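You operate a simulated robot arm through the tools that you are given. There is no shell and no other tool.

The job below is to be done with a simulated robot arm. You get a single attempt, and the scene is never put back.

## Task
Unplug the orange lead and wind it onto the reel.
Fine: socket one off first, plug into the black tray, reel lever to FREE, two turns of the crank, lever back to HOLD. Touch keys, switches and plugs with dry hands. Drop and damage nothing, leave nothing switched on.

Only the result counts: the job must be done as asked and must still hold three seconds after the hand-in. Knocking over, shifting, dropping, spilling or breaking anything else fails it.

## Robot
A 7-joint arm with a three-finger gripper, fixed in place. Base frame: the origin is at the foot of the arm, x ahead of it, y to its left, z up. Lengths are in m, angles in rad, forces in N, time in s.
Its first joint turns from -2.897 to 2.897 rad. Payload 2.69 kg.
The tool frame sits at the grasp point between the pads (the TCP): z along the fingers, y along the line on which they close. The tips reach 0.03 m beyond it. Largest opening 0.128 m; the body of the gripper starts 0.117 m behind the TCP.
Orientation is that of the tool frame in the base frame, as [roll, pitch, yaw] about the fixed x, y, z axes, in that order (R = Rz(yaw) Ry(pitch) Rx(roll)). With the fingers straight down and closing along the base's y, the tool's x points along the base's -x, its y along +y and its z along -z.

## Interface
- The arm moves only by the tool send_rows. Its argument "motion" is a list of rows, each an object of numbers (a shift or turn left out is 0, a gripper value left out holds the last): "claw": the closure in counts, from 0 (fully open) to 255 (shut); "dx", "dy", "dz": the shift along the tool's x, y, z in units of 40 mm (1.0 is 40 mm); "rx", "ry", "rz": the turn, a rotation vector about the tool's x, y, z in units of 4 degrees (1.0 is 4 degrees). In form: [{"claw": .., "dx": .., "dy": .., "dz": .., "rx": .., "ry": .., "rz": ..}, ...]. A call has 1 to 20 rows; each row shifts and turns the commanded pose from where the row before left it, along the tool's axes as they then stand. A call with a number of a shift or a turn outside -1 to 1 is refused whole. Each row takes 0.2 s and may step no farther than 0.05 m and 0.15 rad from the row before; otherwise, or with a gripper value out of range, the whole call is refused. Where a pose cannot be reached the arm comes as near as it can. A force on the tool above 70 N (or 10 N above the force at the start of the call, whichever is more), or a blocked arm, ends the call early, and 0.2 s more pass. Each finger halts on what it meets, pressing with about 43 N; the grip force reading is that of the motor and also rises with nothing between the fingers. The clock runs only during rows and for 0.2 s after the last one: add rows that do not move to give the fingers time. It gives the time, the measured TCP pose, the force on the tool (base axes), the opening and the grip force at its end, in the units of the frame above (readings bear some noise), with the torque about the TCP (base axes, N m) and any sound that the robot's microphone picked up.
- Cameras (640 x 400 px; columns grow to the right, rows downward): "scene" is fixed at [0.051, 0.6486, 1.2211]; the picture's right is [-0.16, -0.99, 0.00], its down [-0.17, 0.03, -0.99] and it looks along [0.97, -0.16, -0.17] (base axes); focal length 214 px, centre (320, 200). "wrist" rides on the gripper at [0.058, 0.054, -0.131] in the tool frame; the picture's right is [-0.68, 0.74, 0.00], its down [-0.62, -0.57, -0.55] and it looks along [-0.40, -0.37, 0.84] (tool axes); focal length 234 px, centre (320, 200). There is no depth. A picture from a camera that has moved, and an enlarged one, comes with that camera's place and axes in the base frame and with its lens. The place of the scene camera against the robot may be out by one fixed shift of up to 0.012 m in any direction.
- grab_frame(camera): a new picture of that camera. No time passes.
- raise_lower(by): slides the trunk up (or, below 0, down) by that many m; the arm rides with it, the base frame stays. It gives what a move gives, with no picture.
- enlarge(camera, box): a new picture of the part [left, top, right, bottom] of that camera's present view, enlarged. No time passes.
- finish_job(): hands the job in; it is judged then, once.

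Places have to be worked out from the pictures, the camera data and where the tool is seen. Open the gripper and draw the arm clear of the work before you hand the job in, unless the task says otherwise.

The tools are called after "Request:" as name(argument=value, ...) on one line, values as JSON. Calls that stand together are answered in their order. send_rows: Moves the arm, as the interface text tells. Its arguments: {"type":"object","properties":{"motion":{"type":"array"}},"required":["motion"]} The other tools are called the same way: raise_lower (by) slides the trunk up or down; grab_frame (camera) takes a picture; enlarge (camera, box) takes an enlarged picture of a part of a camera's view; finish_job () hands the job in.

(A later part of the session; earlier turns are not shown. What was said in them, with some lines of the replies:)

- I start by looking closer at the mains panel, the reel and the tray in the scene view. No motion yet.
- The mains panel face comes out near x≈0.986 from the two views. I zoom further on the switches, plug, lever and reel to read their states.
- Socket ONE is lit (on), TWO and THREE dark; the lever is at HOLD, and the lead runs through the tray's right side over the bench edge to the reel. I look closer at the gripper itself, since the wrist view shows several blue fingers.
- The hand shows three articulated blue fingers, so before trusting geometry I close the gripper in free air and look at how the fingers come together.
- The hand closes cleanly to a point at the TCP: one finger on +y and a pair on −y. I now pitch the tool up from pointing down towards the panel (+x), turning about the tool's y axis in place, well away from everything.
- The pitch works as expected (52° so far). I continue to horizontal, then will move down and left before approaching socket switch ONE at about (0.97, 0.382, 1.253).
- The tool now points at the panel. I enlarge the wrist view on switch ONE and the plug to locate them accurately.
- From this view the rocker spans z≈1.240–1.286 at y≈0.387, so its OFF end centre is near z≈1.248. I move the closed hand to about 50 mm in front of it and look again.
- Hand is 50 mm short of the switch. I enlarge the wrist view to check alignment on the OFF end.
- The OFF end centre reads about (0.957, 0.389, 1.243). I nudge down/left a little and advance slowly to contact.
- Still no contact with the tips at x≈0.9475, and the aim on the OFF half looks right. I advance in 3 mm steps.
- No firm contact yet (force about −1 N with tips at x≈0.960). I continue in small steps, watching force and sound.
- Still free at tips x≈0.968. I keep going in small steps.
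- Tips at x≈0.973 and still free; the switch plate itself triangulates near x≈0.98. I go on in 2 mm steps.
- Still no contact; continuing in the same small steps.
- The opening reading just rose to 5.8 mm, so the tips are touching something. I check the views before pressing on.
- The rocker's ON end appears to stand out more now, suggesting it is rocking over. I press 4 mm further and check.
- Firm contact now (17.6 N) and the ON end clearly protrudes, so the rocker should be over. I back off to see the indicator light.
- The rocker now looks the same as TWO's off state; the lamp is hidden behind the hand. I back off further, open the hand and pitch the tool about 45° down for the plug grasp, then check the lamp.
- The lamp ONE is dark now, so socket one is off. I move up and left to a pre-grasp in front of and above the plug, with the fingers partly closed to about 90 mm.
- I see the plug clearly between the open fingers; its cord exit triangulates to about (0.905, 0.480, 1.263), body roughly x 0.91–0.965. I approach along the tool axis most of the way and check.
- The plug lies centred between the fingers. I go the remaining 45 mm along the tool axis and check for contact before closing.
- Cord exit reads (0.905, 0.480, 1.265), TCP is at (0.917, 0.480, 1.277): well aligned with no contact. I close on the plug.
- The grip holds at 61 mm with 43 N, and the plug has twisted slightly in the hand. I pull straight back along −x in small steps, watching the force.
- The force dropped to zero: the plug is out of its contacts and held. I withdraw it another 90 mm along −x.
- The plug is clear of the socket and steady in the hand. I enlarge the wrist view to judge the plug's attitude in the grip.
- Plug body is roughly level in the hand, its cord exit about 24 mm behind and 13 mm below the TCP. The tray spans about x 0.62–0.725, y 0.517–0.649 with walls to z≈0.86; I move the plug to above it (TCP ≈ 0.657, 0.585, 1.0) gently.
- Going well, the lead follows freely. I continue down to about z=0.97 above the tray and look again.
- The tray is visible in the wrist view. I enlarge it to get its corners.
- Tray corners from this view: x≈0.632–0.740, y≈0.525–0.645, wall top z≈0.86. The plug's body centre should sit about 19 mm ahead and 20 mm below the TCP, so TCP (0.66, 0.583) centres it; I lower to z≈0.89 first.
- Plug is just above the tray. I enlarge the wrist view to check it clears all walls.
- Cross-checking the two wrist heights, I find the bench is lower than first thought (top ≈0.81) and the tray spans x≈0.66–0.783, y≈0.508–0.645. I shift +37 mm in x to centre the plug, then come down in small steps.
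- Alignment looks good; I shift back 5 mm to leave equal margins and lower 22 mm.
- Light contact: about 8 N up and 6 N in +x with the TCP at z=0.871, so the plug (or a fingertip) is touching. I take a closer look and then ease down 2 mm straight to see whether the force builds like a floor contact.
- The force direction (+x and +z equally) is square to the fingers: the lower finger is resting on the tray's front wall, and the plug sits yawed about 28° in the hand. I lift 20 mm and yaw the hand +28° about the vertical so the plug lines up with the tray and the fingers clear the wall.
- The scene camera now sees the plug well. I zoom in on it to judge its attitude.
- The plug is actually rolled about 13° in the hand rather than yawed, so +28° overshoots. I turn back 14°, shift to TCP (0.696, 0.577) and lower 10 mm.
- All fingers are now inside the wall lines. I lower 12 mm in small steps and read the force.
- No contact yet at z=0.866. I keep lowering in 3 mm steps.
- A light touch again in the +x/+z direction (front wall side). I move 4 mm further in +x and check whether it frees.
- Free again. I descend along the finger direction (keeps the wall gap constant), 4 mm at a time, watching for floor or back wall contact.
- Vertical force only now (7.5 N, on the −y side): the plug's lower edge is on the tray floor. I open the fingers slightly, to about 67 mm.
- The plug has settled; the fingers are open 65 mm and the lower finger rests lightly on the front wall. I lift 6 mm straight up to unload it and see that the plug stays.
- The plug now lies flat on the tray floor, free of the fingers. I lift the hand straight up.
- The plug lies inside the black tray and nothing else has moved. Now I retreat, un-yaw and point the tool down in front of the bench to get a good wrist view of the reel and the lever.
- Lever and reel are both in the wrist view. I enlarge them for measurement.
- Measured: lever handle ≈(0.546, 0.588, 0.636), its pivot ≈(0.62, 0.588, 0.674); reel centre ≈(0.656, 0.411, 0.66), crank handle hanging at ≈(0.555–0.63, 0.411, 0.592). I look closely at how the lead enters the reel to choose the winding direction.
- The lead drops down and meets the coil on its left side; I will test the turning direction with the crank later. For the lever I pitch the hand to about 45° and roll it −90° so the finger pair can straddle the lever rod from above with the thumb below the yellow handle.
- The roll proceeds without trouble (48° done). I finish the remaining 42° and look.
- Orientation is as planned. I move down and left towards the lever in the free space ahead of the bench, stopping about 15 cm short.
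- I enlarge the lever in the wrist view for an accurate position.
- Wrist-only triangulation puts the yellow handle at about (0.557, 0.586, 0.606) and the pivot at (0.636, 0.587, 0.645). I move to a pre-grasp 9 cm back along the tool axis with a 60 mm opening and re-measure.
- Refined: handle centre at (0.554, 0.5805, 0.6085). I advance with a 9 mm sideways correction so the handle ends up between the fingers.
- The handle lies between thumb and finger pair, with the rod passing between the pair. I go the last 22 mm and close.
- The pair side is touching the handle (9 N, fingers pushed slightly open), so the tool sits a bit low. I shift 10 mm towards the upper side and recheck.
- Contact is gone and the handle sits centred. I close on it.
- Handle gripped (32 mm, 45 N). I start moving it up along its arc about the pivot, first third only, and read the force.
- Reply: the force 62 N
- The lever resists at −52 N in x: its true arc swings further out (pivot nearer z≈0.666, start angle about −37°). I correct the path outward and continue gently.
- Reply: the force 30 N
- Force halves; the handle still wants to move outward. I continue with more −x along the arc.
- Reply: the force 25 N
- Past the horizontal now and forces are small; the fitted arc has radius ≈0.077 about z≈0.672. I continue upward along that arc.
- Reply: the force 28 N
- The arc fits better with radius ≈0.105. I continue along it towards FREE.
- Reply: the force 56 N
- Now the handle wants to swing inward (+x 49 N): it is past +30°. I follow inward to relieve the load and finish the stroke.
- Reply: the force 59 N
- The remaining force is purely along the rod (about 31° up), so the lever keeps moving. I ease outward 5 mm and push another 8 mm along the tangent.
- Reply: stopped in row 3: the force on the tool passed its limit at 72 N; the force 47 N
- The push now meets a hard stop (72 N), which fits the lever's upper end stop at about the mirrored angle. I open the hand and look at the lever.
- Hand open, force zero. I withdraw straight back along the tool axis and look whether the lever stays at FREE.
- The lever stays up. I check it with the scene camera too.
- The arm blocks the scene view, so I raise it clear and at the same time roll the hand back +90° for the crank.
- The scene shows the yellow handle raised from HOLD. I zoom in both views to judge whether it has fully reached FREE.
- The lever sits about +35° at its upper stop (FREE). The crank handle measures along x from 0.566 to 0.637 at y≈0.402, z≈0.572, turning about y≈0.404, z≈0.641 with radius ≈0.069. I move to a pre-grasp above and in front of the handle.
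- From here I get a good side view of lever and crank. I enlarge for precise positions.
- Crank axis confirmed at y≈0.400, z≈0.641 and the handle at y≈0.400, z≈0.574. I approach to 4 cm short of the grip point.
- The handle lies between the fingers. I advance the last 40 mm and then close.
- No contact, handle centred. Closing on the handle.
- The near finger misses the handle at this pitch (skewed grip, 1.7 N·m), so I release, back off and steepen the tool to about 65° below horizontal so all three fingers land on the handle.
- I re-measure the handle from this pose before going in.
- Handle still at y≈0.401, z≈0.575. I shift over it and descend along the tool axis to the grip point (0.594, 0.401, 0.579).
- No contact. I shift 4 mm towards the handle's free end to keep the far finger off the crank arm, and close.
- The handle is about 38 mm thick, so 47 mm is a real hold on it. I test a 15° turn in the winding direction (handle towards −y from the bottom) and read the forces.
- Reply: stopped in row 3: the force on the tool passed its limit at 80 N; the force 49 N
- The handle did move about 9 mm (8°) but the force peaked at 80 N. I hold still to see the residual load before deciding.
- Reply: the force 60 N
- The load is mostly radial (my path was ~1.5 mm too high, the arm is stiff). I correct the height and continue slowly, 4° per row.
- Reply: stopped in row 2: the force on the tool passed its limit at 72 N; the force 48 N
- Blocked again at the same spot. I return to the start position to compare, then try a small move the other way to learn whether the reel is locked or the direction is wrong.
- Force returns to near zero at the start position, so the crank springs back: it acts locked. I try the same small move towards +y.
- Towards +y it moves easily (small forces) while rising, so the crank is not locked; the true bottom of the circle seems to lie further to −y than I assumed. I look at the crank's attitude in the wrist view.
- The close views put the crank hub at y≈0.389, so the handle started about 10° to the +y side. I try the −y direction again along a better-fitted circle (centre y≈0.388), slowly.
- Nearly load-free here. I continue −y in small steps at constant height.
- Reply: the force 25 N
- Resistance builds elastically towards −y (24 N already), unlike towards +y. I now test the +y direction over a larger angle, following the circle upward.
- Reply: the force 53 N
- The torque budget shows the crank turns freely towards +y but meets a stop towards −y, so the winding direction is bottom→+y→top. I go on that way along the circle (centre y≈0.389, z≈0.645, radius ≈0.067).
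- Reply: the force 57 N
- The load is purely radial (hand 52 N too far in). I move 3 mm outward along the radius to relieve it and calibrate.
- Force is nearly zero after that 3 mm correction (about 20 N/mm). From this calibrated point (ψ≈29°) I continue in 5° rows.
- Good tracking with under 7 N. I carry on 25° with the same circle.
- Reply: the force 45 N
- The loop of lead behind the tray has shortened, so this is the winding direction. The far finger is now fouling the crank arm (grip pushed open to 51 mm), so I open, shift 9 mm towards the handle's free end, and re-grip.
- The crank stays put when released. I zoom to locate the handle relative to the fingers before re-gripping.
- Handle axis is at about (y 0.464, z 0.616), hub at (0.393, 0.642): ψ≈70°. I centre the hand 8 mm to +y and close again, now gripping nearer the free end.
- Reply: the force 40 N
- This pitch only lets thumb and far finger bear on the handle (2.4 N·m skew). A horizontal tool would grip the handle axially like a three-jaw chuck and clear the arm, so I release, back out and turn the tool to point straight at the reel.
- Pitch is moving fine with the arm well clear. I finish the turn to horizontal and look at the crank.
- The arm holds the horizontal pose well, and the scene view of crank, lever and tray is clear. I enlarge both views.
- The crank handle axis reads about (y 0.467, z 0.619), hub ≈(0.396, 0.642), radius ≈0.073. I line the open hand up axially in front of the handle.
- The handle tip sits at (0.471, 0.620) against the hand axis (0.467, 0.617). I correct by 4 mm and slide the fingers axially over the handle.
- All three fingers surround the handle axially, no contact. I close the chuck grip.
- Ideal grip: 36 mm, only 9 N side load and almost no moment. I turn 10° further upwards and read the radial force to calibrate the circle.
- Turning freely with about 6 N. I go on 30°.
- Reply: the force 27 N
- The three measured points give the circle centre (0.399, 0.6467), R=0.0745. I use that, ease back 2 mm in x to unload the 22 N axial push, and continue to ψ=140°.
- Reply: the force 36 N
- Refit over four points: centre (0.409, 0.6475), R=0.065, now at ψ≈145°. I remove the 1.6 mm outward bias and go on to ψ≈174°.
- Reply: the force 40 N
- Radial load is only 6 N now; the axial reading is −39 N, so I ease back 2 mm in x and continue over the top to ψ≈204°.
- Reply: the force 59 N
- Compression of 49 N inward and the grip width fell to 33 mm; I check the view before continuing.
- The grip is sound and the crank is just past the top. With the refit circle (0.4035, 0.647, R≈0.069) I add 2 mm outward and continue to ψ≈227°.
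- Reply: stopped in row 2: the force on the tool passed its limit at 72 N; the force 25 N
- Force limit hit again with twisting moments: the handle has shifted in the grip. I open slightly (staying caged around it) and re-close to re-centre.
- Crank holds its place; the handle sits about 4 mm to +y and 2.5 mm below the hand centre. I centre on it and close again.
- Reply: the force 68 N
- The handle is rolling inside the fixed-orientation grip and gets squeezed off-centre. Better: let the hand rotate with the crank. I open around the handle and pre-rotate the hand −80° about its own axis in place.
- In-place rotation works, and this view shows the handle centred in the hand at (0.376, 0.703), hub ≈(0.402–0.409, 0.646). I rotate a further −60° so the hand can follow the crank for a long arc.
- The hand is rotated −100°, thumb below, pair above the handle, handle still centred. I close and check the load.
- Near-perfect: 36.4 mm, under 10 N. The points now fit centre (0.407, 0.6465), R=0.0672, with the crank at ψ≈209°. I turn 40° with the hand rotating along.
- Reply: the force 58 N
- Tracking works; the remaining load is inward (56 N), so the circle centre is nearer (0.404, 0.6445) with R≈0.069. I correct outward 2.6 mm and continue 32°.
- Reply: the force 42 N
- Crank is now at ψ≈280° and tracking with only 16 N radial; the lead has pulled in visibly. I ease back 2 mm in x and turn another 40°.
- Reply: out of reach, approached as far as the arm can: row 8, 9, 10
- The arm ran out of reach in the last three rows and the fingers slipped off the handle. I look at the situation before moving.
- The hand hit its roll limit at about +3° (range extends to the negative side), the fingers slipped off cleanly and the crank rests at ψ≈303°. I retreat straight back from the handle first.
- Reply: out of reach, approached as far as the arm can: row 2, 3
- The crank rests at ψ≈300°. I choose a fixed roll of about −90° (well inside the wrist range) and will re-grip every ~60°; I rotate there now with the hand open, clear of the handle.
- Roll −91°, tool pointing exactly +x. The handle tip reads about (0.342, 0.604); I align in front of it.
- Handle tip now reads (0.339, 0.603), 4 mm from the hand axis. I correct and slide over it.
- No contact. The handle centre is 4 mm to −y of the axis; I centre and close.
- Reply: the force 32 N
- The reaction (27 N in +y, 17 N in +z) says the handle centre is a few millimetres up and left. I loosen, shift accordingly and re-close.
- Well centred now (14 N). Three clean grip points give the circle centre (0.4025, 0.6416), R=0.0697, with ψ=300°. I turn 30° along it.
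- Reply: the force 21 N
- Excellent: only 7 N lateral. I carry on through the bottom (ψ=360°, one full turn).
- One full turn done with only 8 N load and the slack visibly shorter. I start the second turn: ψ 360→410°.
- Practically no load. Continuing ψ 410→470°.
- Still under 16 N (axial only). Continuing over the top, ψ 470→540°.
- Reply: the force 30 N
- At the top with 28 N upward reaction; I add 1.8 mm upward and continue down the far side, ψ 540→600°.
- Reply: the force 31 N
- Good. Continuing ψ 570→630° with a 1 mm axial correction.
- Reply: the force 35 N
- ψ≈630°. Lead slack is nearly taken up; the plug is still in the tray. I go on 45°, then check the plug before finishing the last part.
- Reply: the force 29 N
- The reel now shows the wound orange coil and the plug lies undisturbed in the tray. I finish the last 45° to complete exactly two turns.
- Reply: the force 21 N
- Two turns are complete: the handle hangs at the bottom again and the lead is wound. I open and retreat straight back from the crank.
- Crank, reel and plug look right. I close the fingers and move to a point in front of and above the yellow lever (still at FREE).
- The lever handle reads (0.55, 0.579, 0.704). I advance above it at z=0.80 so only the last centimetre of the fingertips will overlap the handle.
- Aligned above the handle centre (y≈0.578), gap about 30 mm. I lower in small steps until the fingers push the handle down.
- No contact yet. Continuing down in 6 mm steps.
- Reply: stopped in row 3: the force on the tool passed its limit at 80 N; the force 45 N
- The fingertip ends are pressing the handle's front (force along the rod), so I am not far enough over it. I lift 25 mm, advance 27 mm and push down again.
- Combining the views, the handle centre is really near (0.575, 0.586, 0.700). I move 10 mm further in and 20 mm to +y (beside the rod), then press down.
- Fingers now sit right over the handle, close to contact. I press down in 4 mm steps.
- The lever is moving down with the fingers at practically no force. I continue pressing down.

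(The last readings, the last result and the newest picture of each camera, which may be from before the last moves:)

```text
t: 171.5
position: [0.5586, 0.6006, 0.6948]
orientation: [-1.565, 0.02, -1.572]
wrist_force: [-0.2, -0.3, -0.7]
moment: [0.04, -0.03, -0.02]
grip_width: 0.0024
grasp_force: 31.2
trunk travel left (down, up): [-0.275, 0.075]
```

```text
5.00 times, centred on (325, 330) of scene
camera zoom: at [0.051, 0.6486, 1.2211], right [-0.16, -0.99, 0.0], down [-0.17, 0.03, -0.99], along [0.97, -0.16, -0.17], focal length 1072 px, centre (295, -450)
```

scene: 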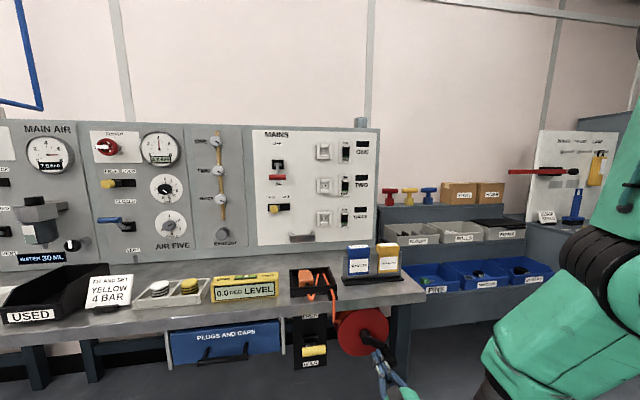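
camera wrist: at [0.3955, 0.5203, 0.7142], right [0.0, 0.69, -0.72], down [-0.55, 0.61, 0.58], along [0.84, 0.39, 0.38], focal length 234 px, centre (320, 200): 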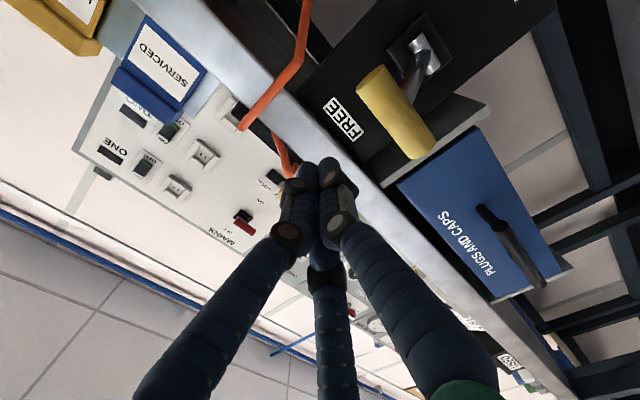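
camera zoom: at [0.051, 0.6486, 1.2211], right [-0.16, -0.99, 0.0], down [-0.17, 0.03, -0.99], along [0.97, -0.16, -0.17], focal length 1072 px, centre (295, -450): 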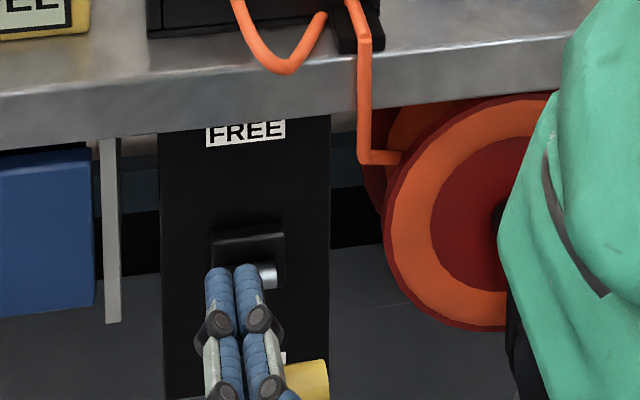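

Lever is near horizontal now. I keep pressing down towards HOLD.

Request:
send_rows(motion=[{"dy": 0.15}, {"dy": 0.15}, {"dy": 0.15}, {"dy": 0.15}, {"dy": 0.15}, {"dx": 0}])

Request:
enlarge(camera="wrist", box=[270, 40, 470, 220])

Request:
enlarge(camera="scene", box=[275, 290, 375, 390])

```text
t: 172.9
position: [0.5607, 0.6013, 0.6666]
orientation: [-1.562, 0.019, -1.573]
wrist_force: [0.7, 0.0, -0.3]
moment: [-0.04, -0.02, 0.01]
grip_width: 0.0022
grasp_force: 32.1
trunk travel left (down, up): [-0.275, 0.075]
```

```text
2.22 times, centred on (370, 130) of wrist
camera zoom: at [0.4299, 0.5437, 0.61], right [0.01, 0.69, -0.72], down [-0.55, 0.61, 0.57], along [0.83, 0.4, 0.38], focal length 520 px, centre (209, 356)
```

zoom: 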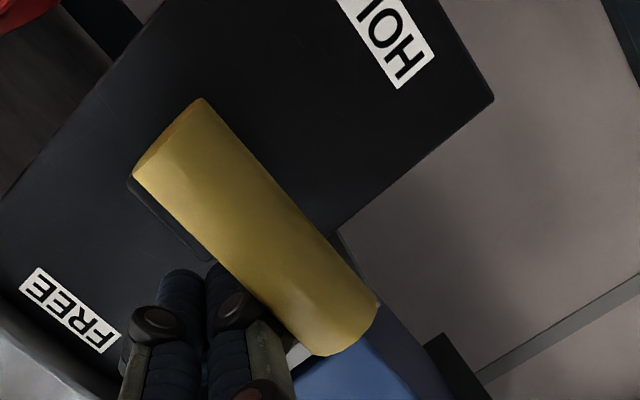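

```text
4.00 times, centred on (325, 340) of scene
camera zoom: at [0.051, 0.6486, 1.2211], right [-0.16, -0.99, 0.0], down [-0.17, 0.03, -0.99], along [0.97, -0.16, -0.17], focal length 858 px, centre (300, -360)
```

zoom: 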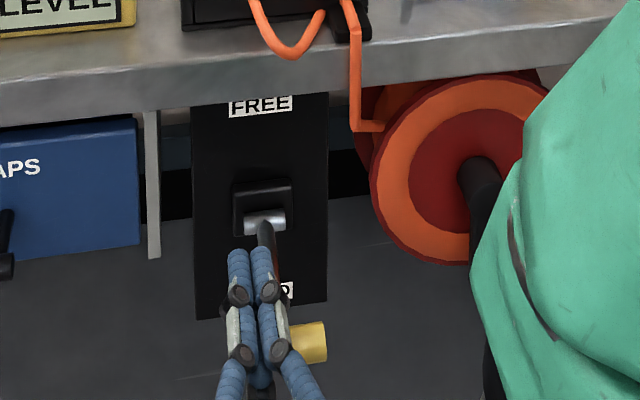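

The lever is almost back down. I continue in smaller steps until it meets the HOLD stop.

Request:
send_rows(motion=[{"dy": 0.12}, {"dy": 0.12}, {"dy": 0.12}, {"dx": 0}])

```text
t: 173.9
position: [0.5592, 0.6021, 0.6509]
orientation: [-1.564, 0.018, -1.573]
wrist_force: [0.3, 0.1, 0.3]
moment: [0.03, -0.01, 0.04]
grip_width: 0.002
grasp_force: 31.0
trunk travel left (down, up): [-0.275, 0.075]
```

Request:
send_rows(motion=[{"dy": 0.08}, {"dy": 0.08}, {"dy": 0.08}, {"dx": 0}])

Request:
enlarge(camera="scene", box=[275, 290, 375, 390])

Request:
enlarge(camera="wrist", box=[270, 40, 470, 220])

```text
t: 174.9
position: [0.56, 0.6012, 0.6419]
orientation: [-1.564, 0.019, -1.573]
wrist_force: [-0.8, -1.1, 0.1]
moment: [0.03, -0.01, 0.0]
grip_width: 0.0018
grasp_force: 32.3
trunk travel left (down, up): [-0.275, 0.075]
```

```text
4.00 times, centred on (325, 340) of scene
camera zoom: at [0.051, 0.6486, 1.2211], right [-0.16, -0.99, 0.0], down [-0.17, 0.03, -0.99], along [0.97, -0.16, -0.17], focal length 858 px, centre (300, -360)
```

zoom: 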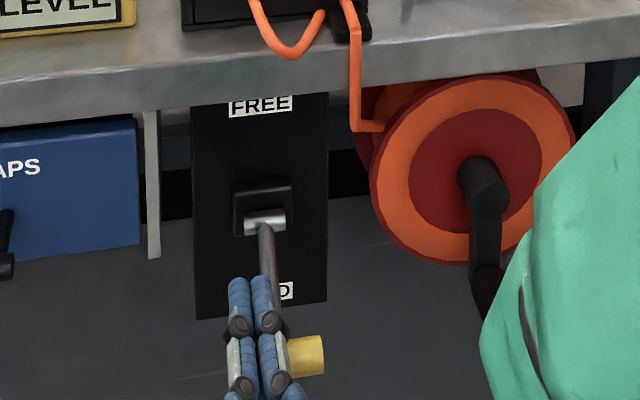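

```text
2.22 times, centred on (370, 130) of wrist
camera zoom: at [0.4293, 0.5438, 0.5864], right [0.01, 0.69, -0.72], down [-0.55, 0.61, 0.57], along [0.83, 0.4, 0.38], focal length 520 px, centre (209, 356)
```

zoom: 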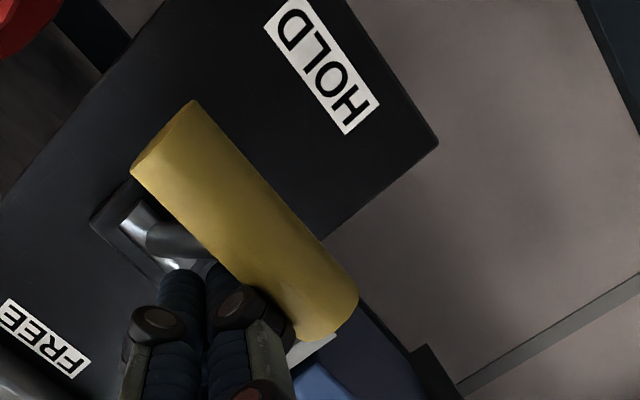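

By the pictures the handle is back where it started at HOLD. I press a few more millimetres to make sure it is against its stop.

Request:
send_rows(motion=[{"dy": 0.06}, {"dy": 0.06}, {"dx": 0}])

```text
t: 175.7
position: [0.5592, 0.6018, 0.6364]
orientation: [-1.564, 0.019, -1.571]
wrist_force: [0.4, -0.6, -0.6]
moment: [0.03, -0.02, 0.02]
grip_width: 0.0023
grasp_force: 31.2
trunk travel left (down, up): [-0.275, 0.075]
```

Request:
send_rows(motion=[{"dy": 0.06}, {"dy": 0.06}, {"dx": 0}])

Request:
enlarge(camera="wrist", box=[270, 40, 470, 220])

Request:
enlarge(camera="scene", box=[290, 330, 350, 390])

```text
t: 176.5
position: [0.5603, 0.6017, 0.6337]
orientation: [-1.561, 0.022, -1.574]
wrist_force: [-2.1, -7.8, 22.5]
moment: [-0.19, 0.12, 0.06]
grip_width: 0.0018
grasp_force: 32.2
trunk travel left (down, up): [-0.275, 0.075]
```

```text
2.22 times, centred on (370, 130) of wrist
camera zoom: at [0.429, 0.5447, 0.5791], right [0.01, 0.69, -0.72], down [-0.55, 0.6, 0.57], along [0.83, 0.39, 0.39], focal length 520 px, centre (209, 356)
```

zoom: 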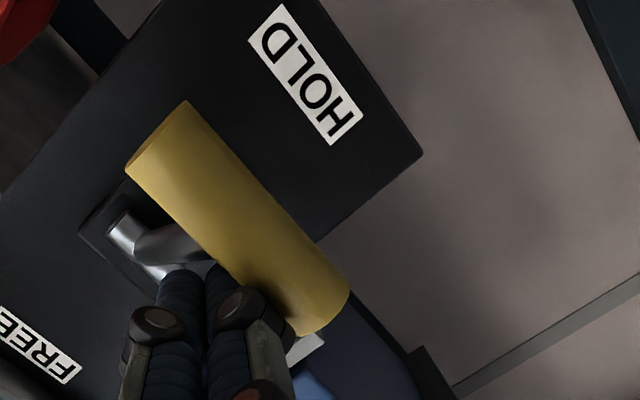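

```text
6.67 times, centred on (320, 360) of scene
camera zoom: at [0.051, 0.6486, 1.2211], right [-0.16, -0.99, 0.0], down [-0.17, 0.03, -0.99], along [0.97, -0.16, -0.17], focal length 1430 px, centre (320, -867)
```

zoom: 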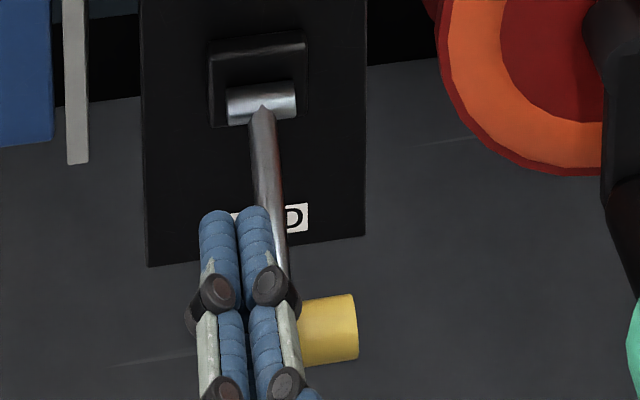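

Firm contact now (22.5 N): the lever is on its HOLD stop. I give a last small push, then lift off upward and back.

Request:
send_rows(motion=[{"dy": 0.04}, {"dx": 0}, {"dy": -0.2}, {"dy": -0.3, "dz": -0.1}, {"dz": -0.6}, {"dz": -0.8}, {"dz": -0.8}, {"dz": -0.8}])

Request:
grab_frame(camera="wrist")

Request:
enlarge(camera="scene", box=[270, 290, 400, 400])

```text
t: 178.3
position: [0.4335, 0.6009, 0.6499]
orientation: [-1.566, 0.02, -1.573]
wrist_force: [0.1, -0.4, -0.6]
moment: [0.0, -0.02, 0.02]
grip_width: 0.0021
grasp_force: 31.4
trunk travel left (down, up): [-0.275, 0.075]
```

```text
taken
camera wrist: at [0.303, 0.5435, 0.5948], right [0.01, 0.69, -0.72], down [-0.55, 0.61, 0.57], along [0.83, 0.4, 0.38], focal length 234 px, centre (320, 200)
```

wrist: 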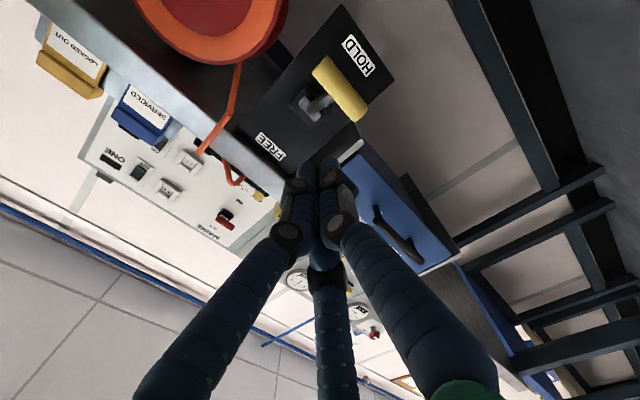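

```text
3.64 times, centred on (335, 345) of scene
camera zoom: at [0.051, 0.6486, 1.2211], right [-0.16, -0.99, 0.0], down [-0.17, 0.03, -0.99], along [0.97, -0.16, -0.17], focal length 780 px, centre (266, -327)
```

zoom: 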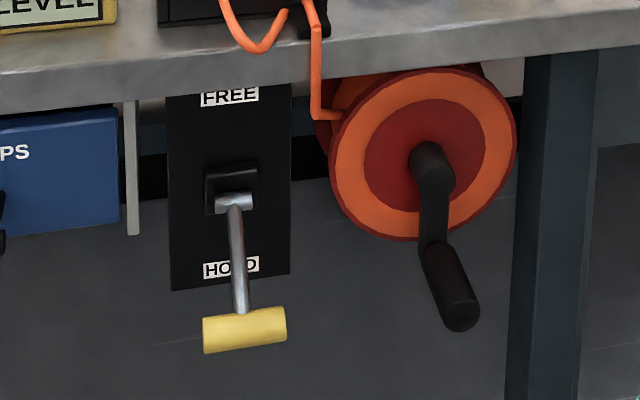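

Lever is back on HOLD exactly as at the start, the crank hangs down and the coil is wound. I open the gripper and raise the arm clear of the work.

Request:
send_rows(motion=[{"claw": 0, "dz": -0.5}, {"dy": -0.8}, {"dy": -0.8}, {"dy": -0.8}, {"dy": -0.8}, {"dy": -0.8}, {"dy": -0.8, "dx": 0.3}, {"dy": -0.8, "dx": 0.3}, {"dy": -0.8, "dx": 0.3}, {"dy": -0.8, "dx": 0.3}, {"dy": -0.8, "dx": 0.3}, {"dx": 0}])

Request:
grab_frame(camera="scene")

Request:
grab_frame(camera="wrist")

Request:
enlarge(camera="scene", box=[250, 120, 390, 250])

Request:
enlarge(camera="scene", box=[260, 240, 400, 350])

```text
t: 180.9
position: [0.4143, 0.5351, 0.9687]
orientation: [-1.564, 0.019, -1.573]
wrist_force: [-1.2, 0.2, 0.8]
moment: [-0.02, 0.03, 0.04]
grip_width: 0.1282
grasp_force: 0.1
trunk travel left (down, up): [-0.275, 0.075]
```

```text
taken
```

scene: 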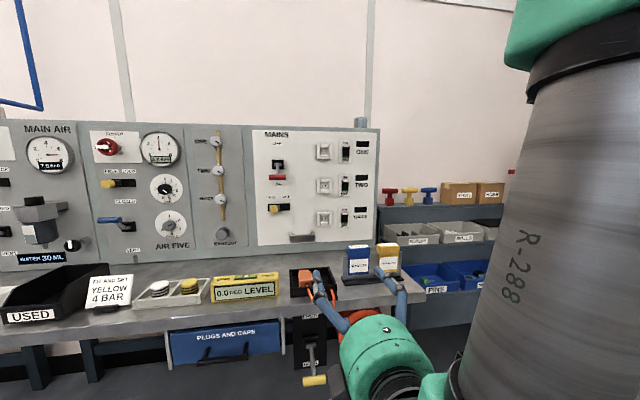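

```text
taken
camera wrist: at [0.2836, 0.4779, 0.9128], right [0.01, 0.69, -0.72], down [-0.55, 0.61, 0.57], along [0.83, 0.4, 0.38], focal length 234 px, centre (320, 200)
```

wrist: 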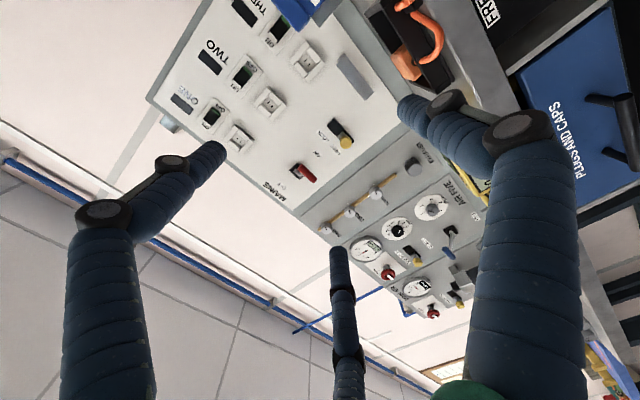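

```text
3.08 times, centred on (320, 185) of scene
camera zoom: at [0.051, 0.6486, 1.2211], right [-0.16, -0.99, 0.0], down [-0.17, 0.03, -0.99], along [0.97, -0.16, -0.17], focal length 660 px, centre (320, 246)
```

zoom: 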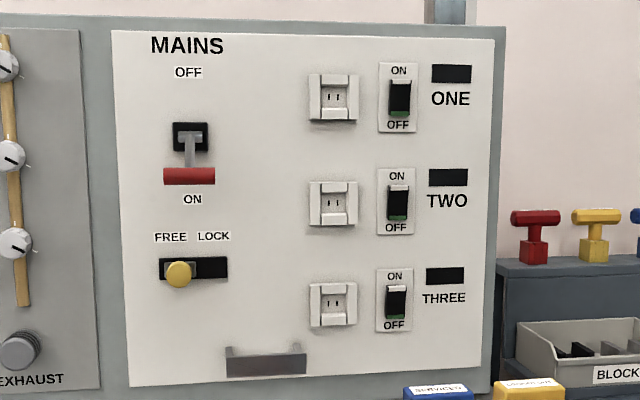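

```text
3.64 times, centred on (330, 295) of scene
camera zoom: at [0.051, 0.6486, 1.2211], right [-0.16, -0.99, 0.0], down [-0.17, 0.03, -0.99], along [0.97, -0.16, -0.17], focal length 780 px, centre (284, -146)
```

zoom: 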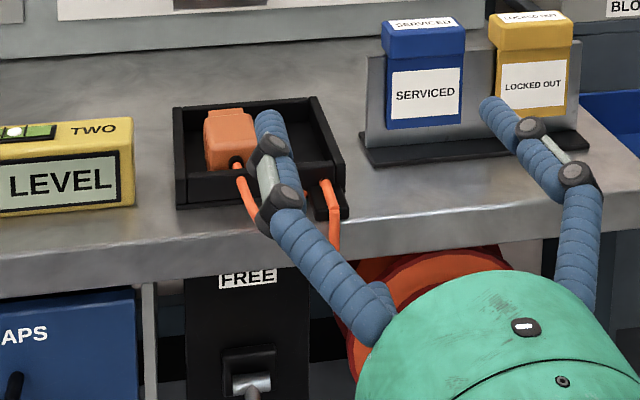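

All three socket lamps are dark and the plug lies in the tray. I raise the arm further away for a final clear view.

Request:
send_rows(motion=[{"dy": -0.8, "dx": 0.5}, {"dy": -0.8, "dx": 0.5}, {"dy": -0.8, "dx": 0.5}, {"dy": -0.8, "dx": 0.5}, {"dy": -0.8, "dx": 0.5}, {"dy": -0.8, "dx": 0.5}, {"dy": -0.8, "dx": 0.5}, {"dy": -0.8, "dx": 0.5}, {"dy": -0.8, "dx": 0.5}, {"dx": 0}, {"dx": 0}])

Request:
grab_frame(camera="scene")

Request:
enlarge(camera="scene", box=[260, 240, 420, 390])

Request:
enlarge(camera="scene", box=[0, 110, 260, 330])

```text
t: 183.3
position: [0.4112, 0.3492, 1.2521]
orientation: [-1.564, 0.017, -1.572]
wrist_force: [-0.3, 1.1, -0.1]
moment: [-0.02, -0.01, -0.02]
grip_width: 0.128
grasp_force: 0.1
trunk travel left (down, up): [-0.275, 0.075]
```

```text
taken
```

scene: 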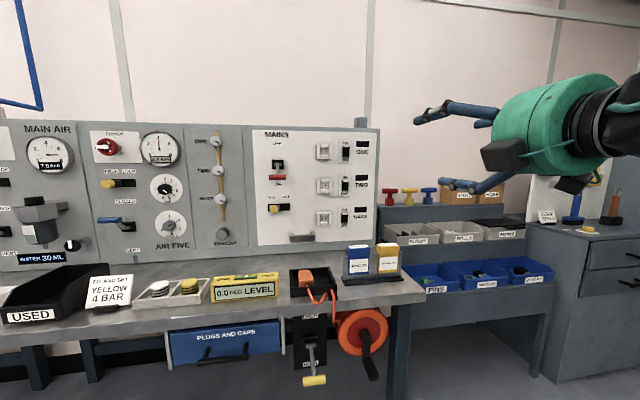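

```text
2.67 times, centred on (340, 315) of scene
camera zoom: at [0.051, 0.6486, 1.2211], right [-0.16, -0.99, 0.0], down [-0.17, 0.03, -0.99], along [0.97, -0.16, -0.17], focal length 572 px, centre (267, -107)
```

zoom: 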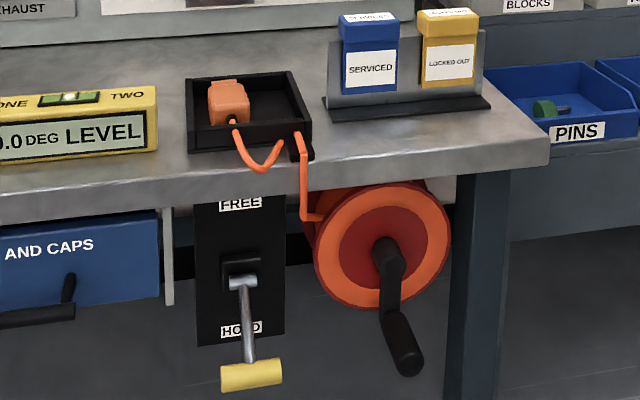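

```text
1.82 times, centred on (130, 220) of scene
camera zoom: at [0.051, 0.6486, 1.2211], right [-0.16, -0.99, 0.0], down [-0.17, 0.03, -0.99], along [0.97, -0.16, -0.17], focal length 390 px, centre (666, 164)
```

zoom: 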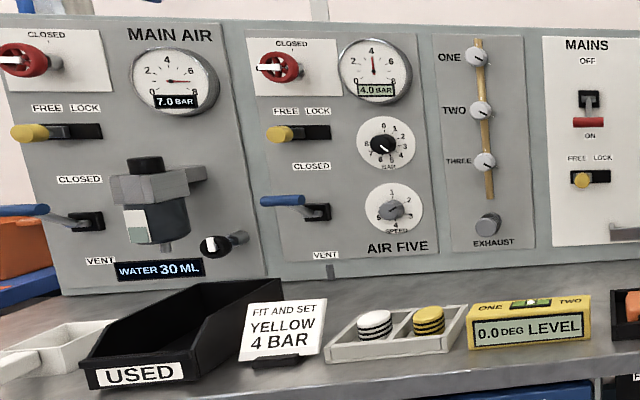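

The final views show all of it done:
- Socket one is off, and all three lamps are dark.
- The plug lies in the black tray.
- The lead is wound on with two turns, and the crank hangs at rest.
- The lever is on HOLD.

Everything else stands as it was, MAINS included. The gripper is open and clear of the work, so I hand the job in.

Request:
finish_job()

```text
The job is handed in.
```

The orange lead is unplugged and wound onto the reel, and I've handed the job in. I haven't seen the verdict.

- **Socket one:** switched off first. All three socket lamps are dark.
- **Plug:** lying flat in the black tray, with a short loop of lead over the tray's front edge.
- **Reel:** lever moved to FREE, two full turns of the crank, then lever back down onto its HOLD stop. Part-way through the first turn, the fingers slipped off the crank. It stayed where it was, and I gripped it again and carried on.
- **Tray:** a finger rested lightly on its front wall while I lowered the plug, but the tray did not visibly move.
- **MAINS isolator:** left at ON, as I found it. I took "leave nothing switched on" to mean the sockets.

In the last pictures everything else on the bench and panel looks as it did at the start. The gripper is open and clear of the work.
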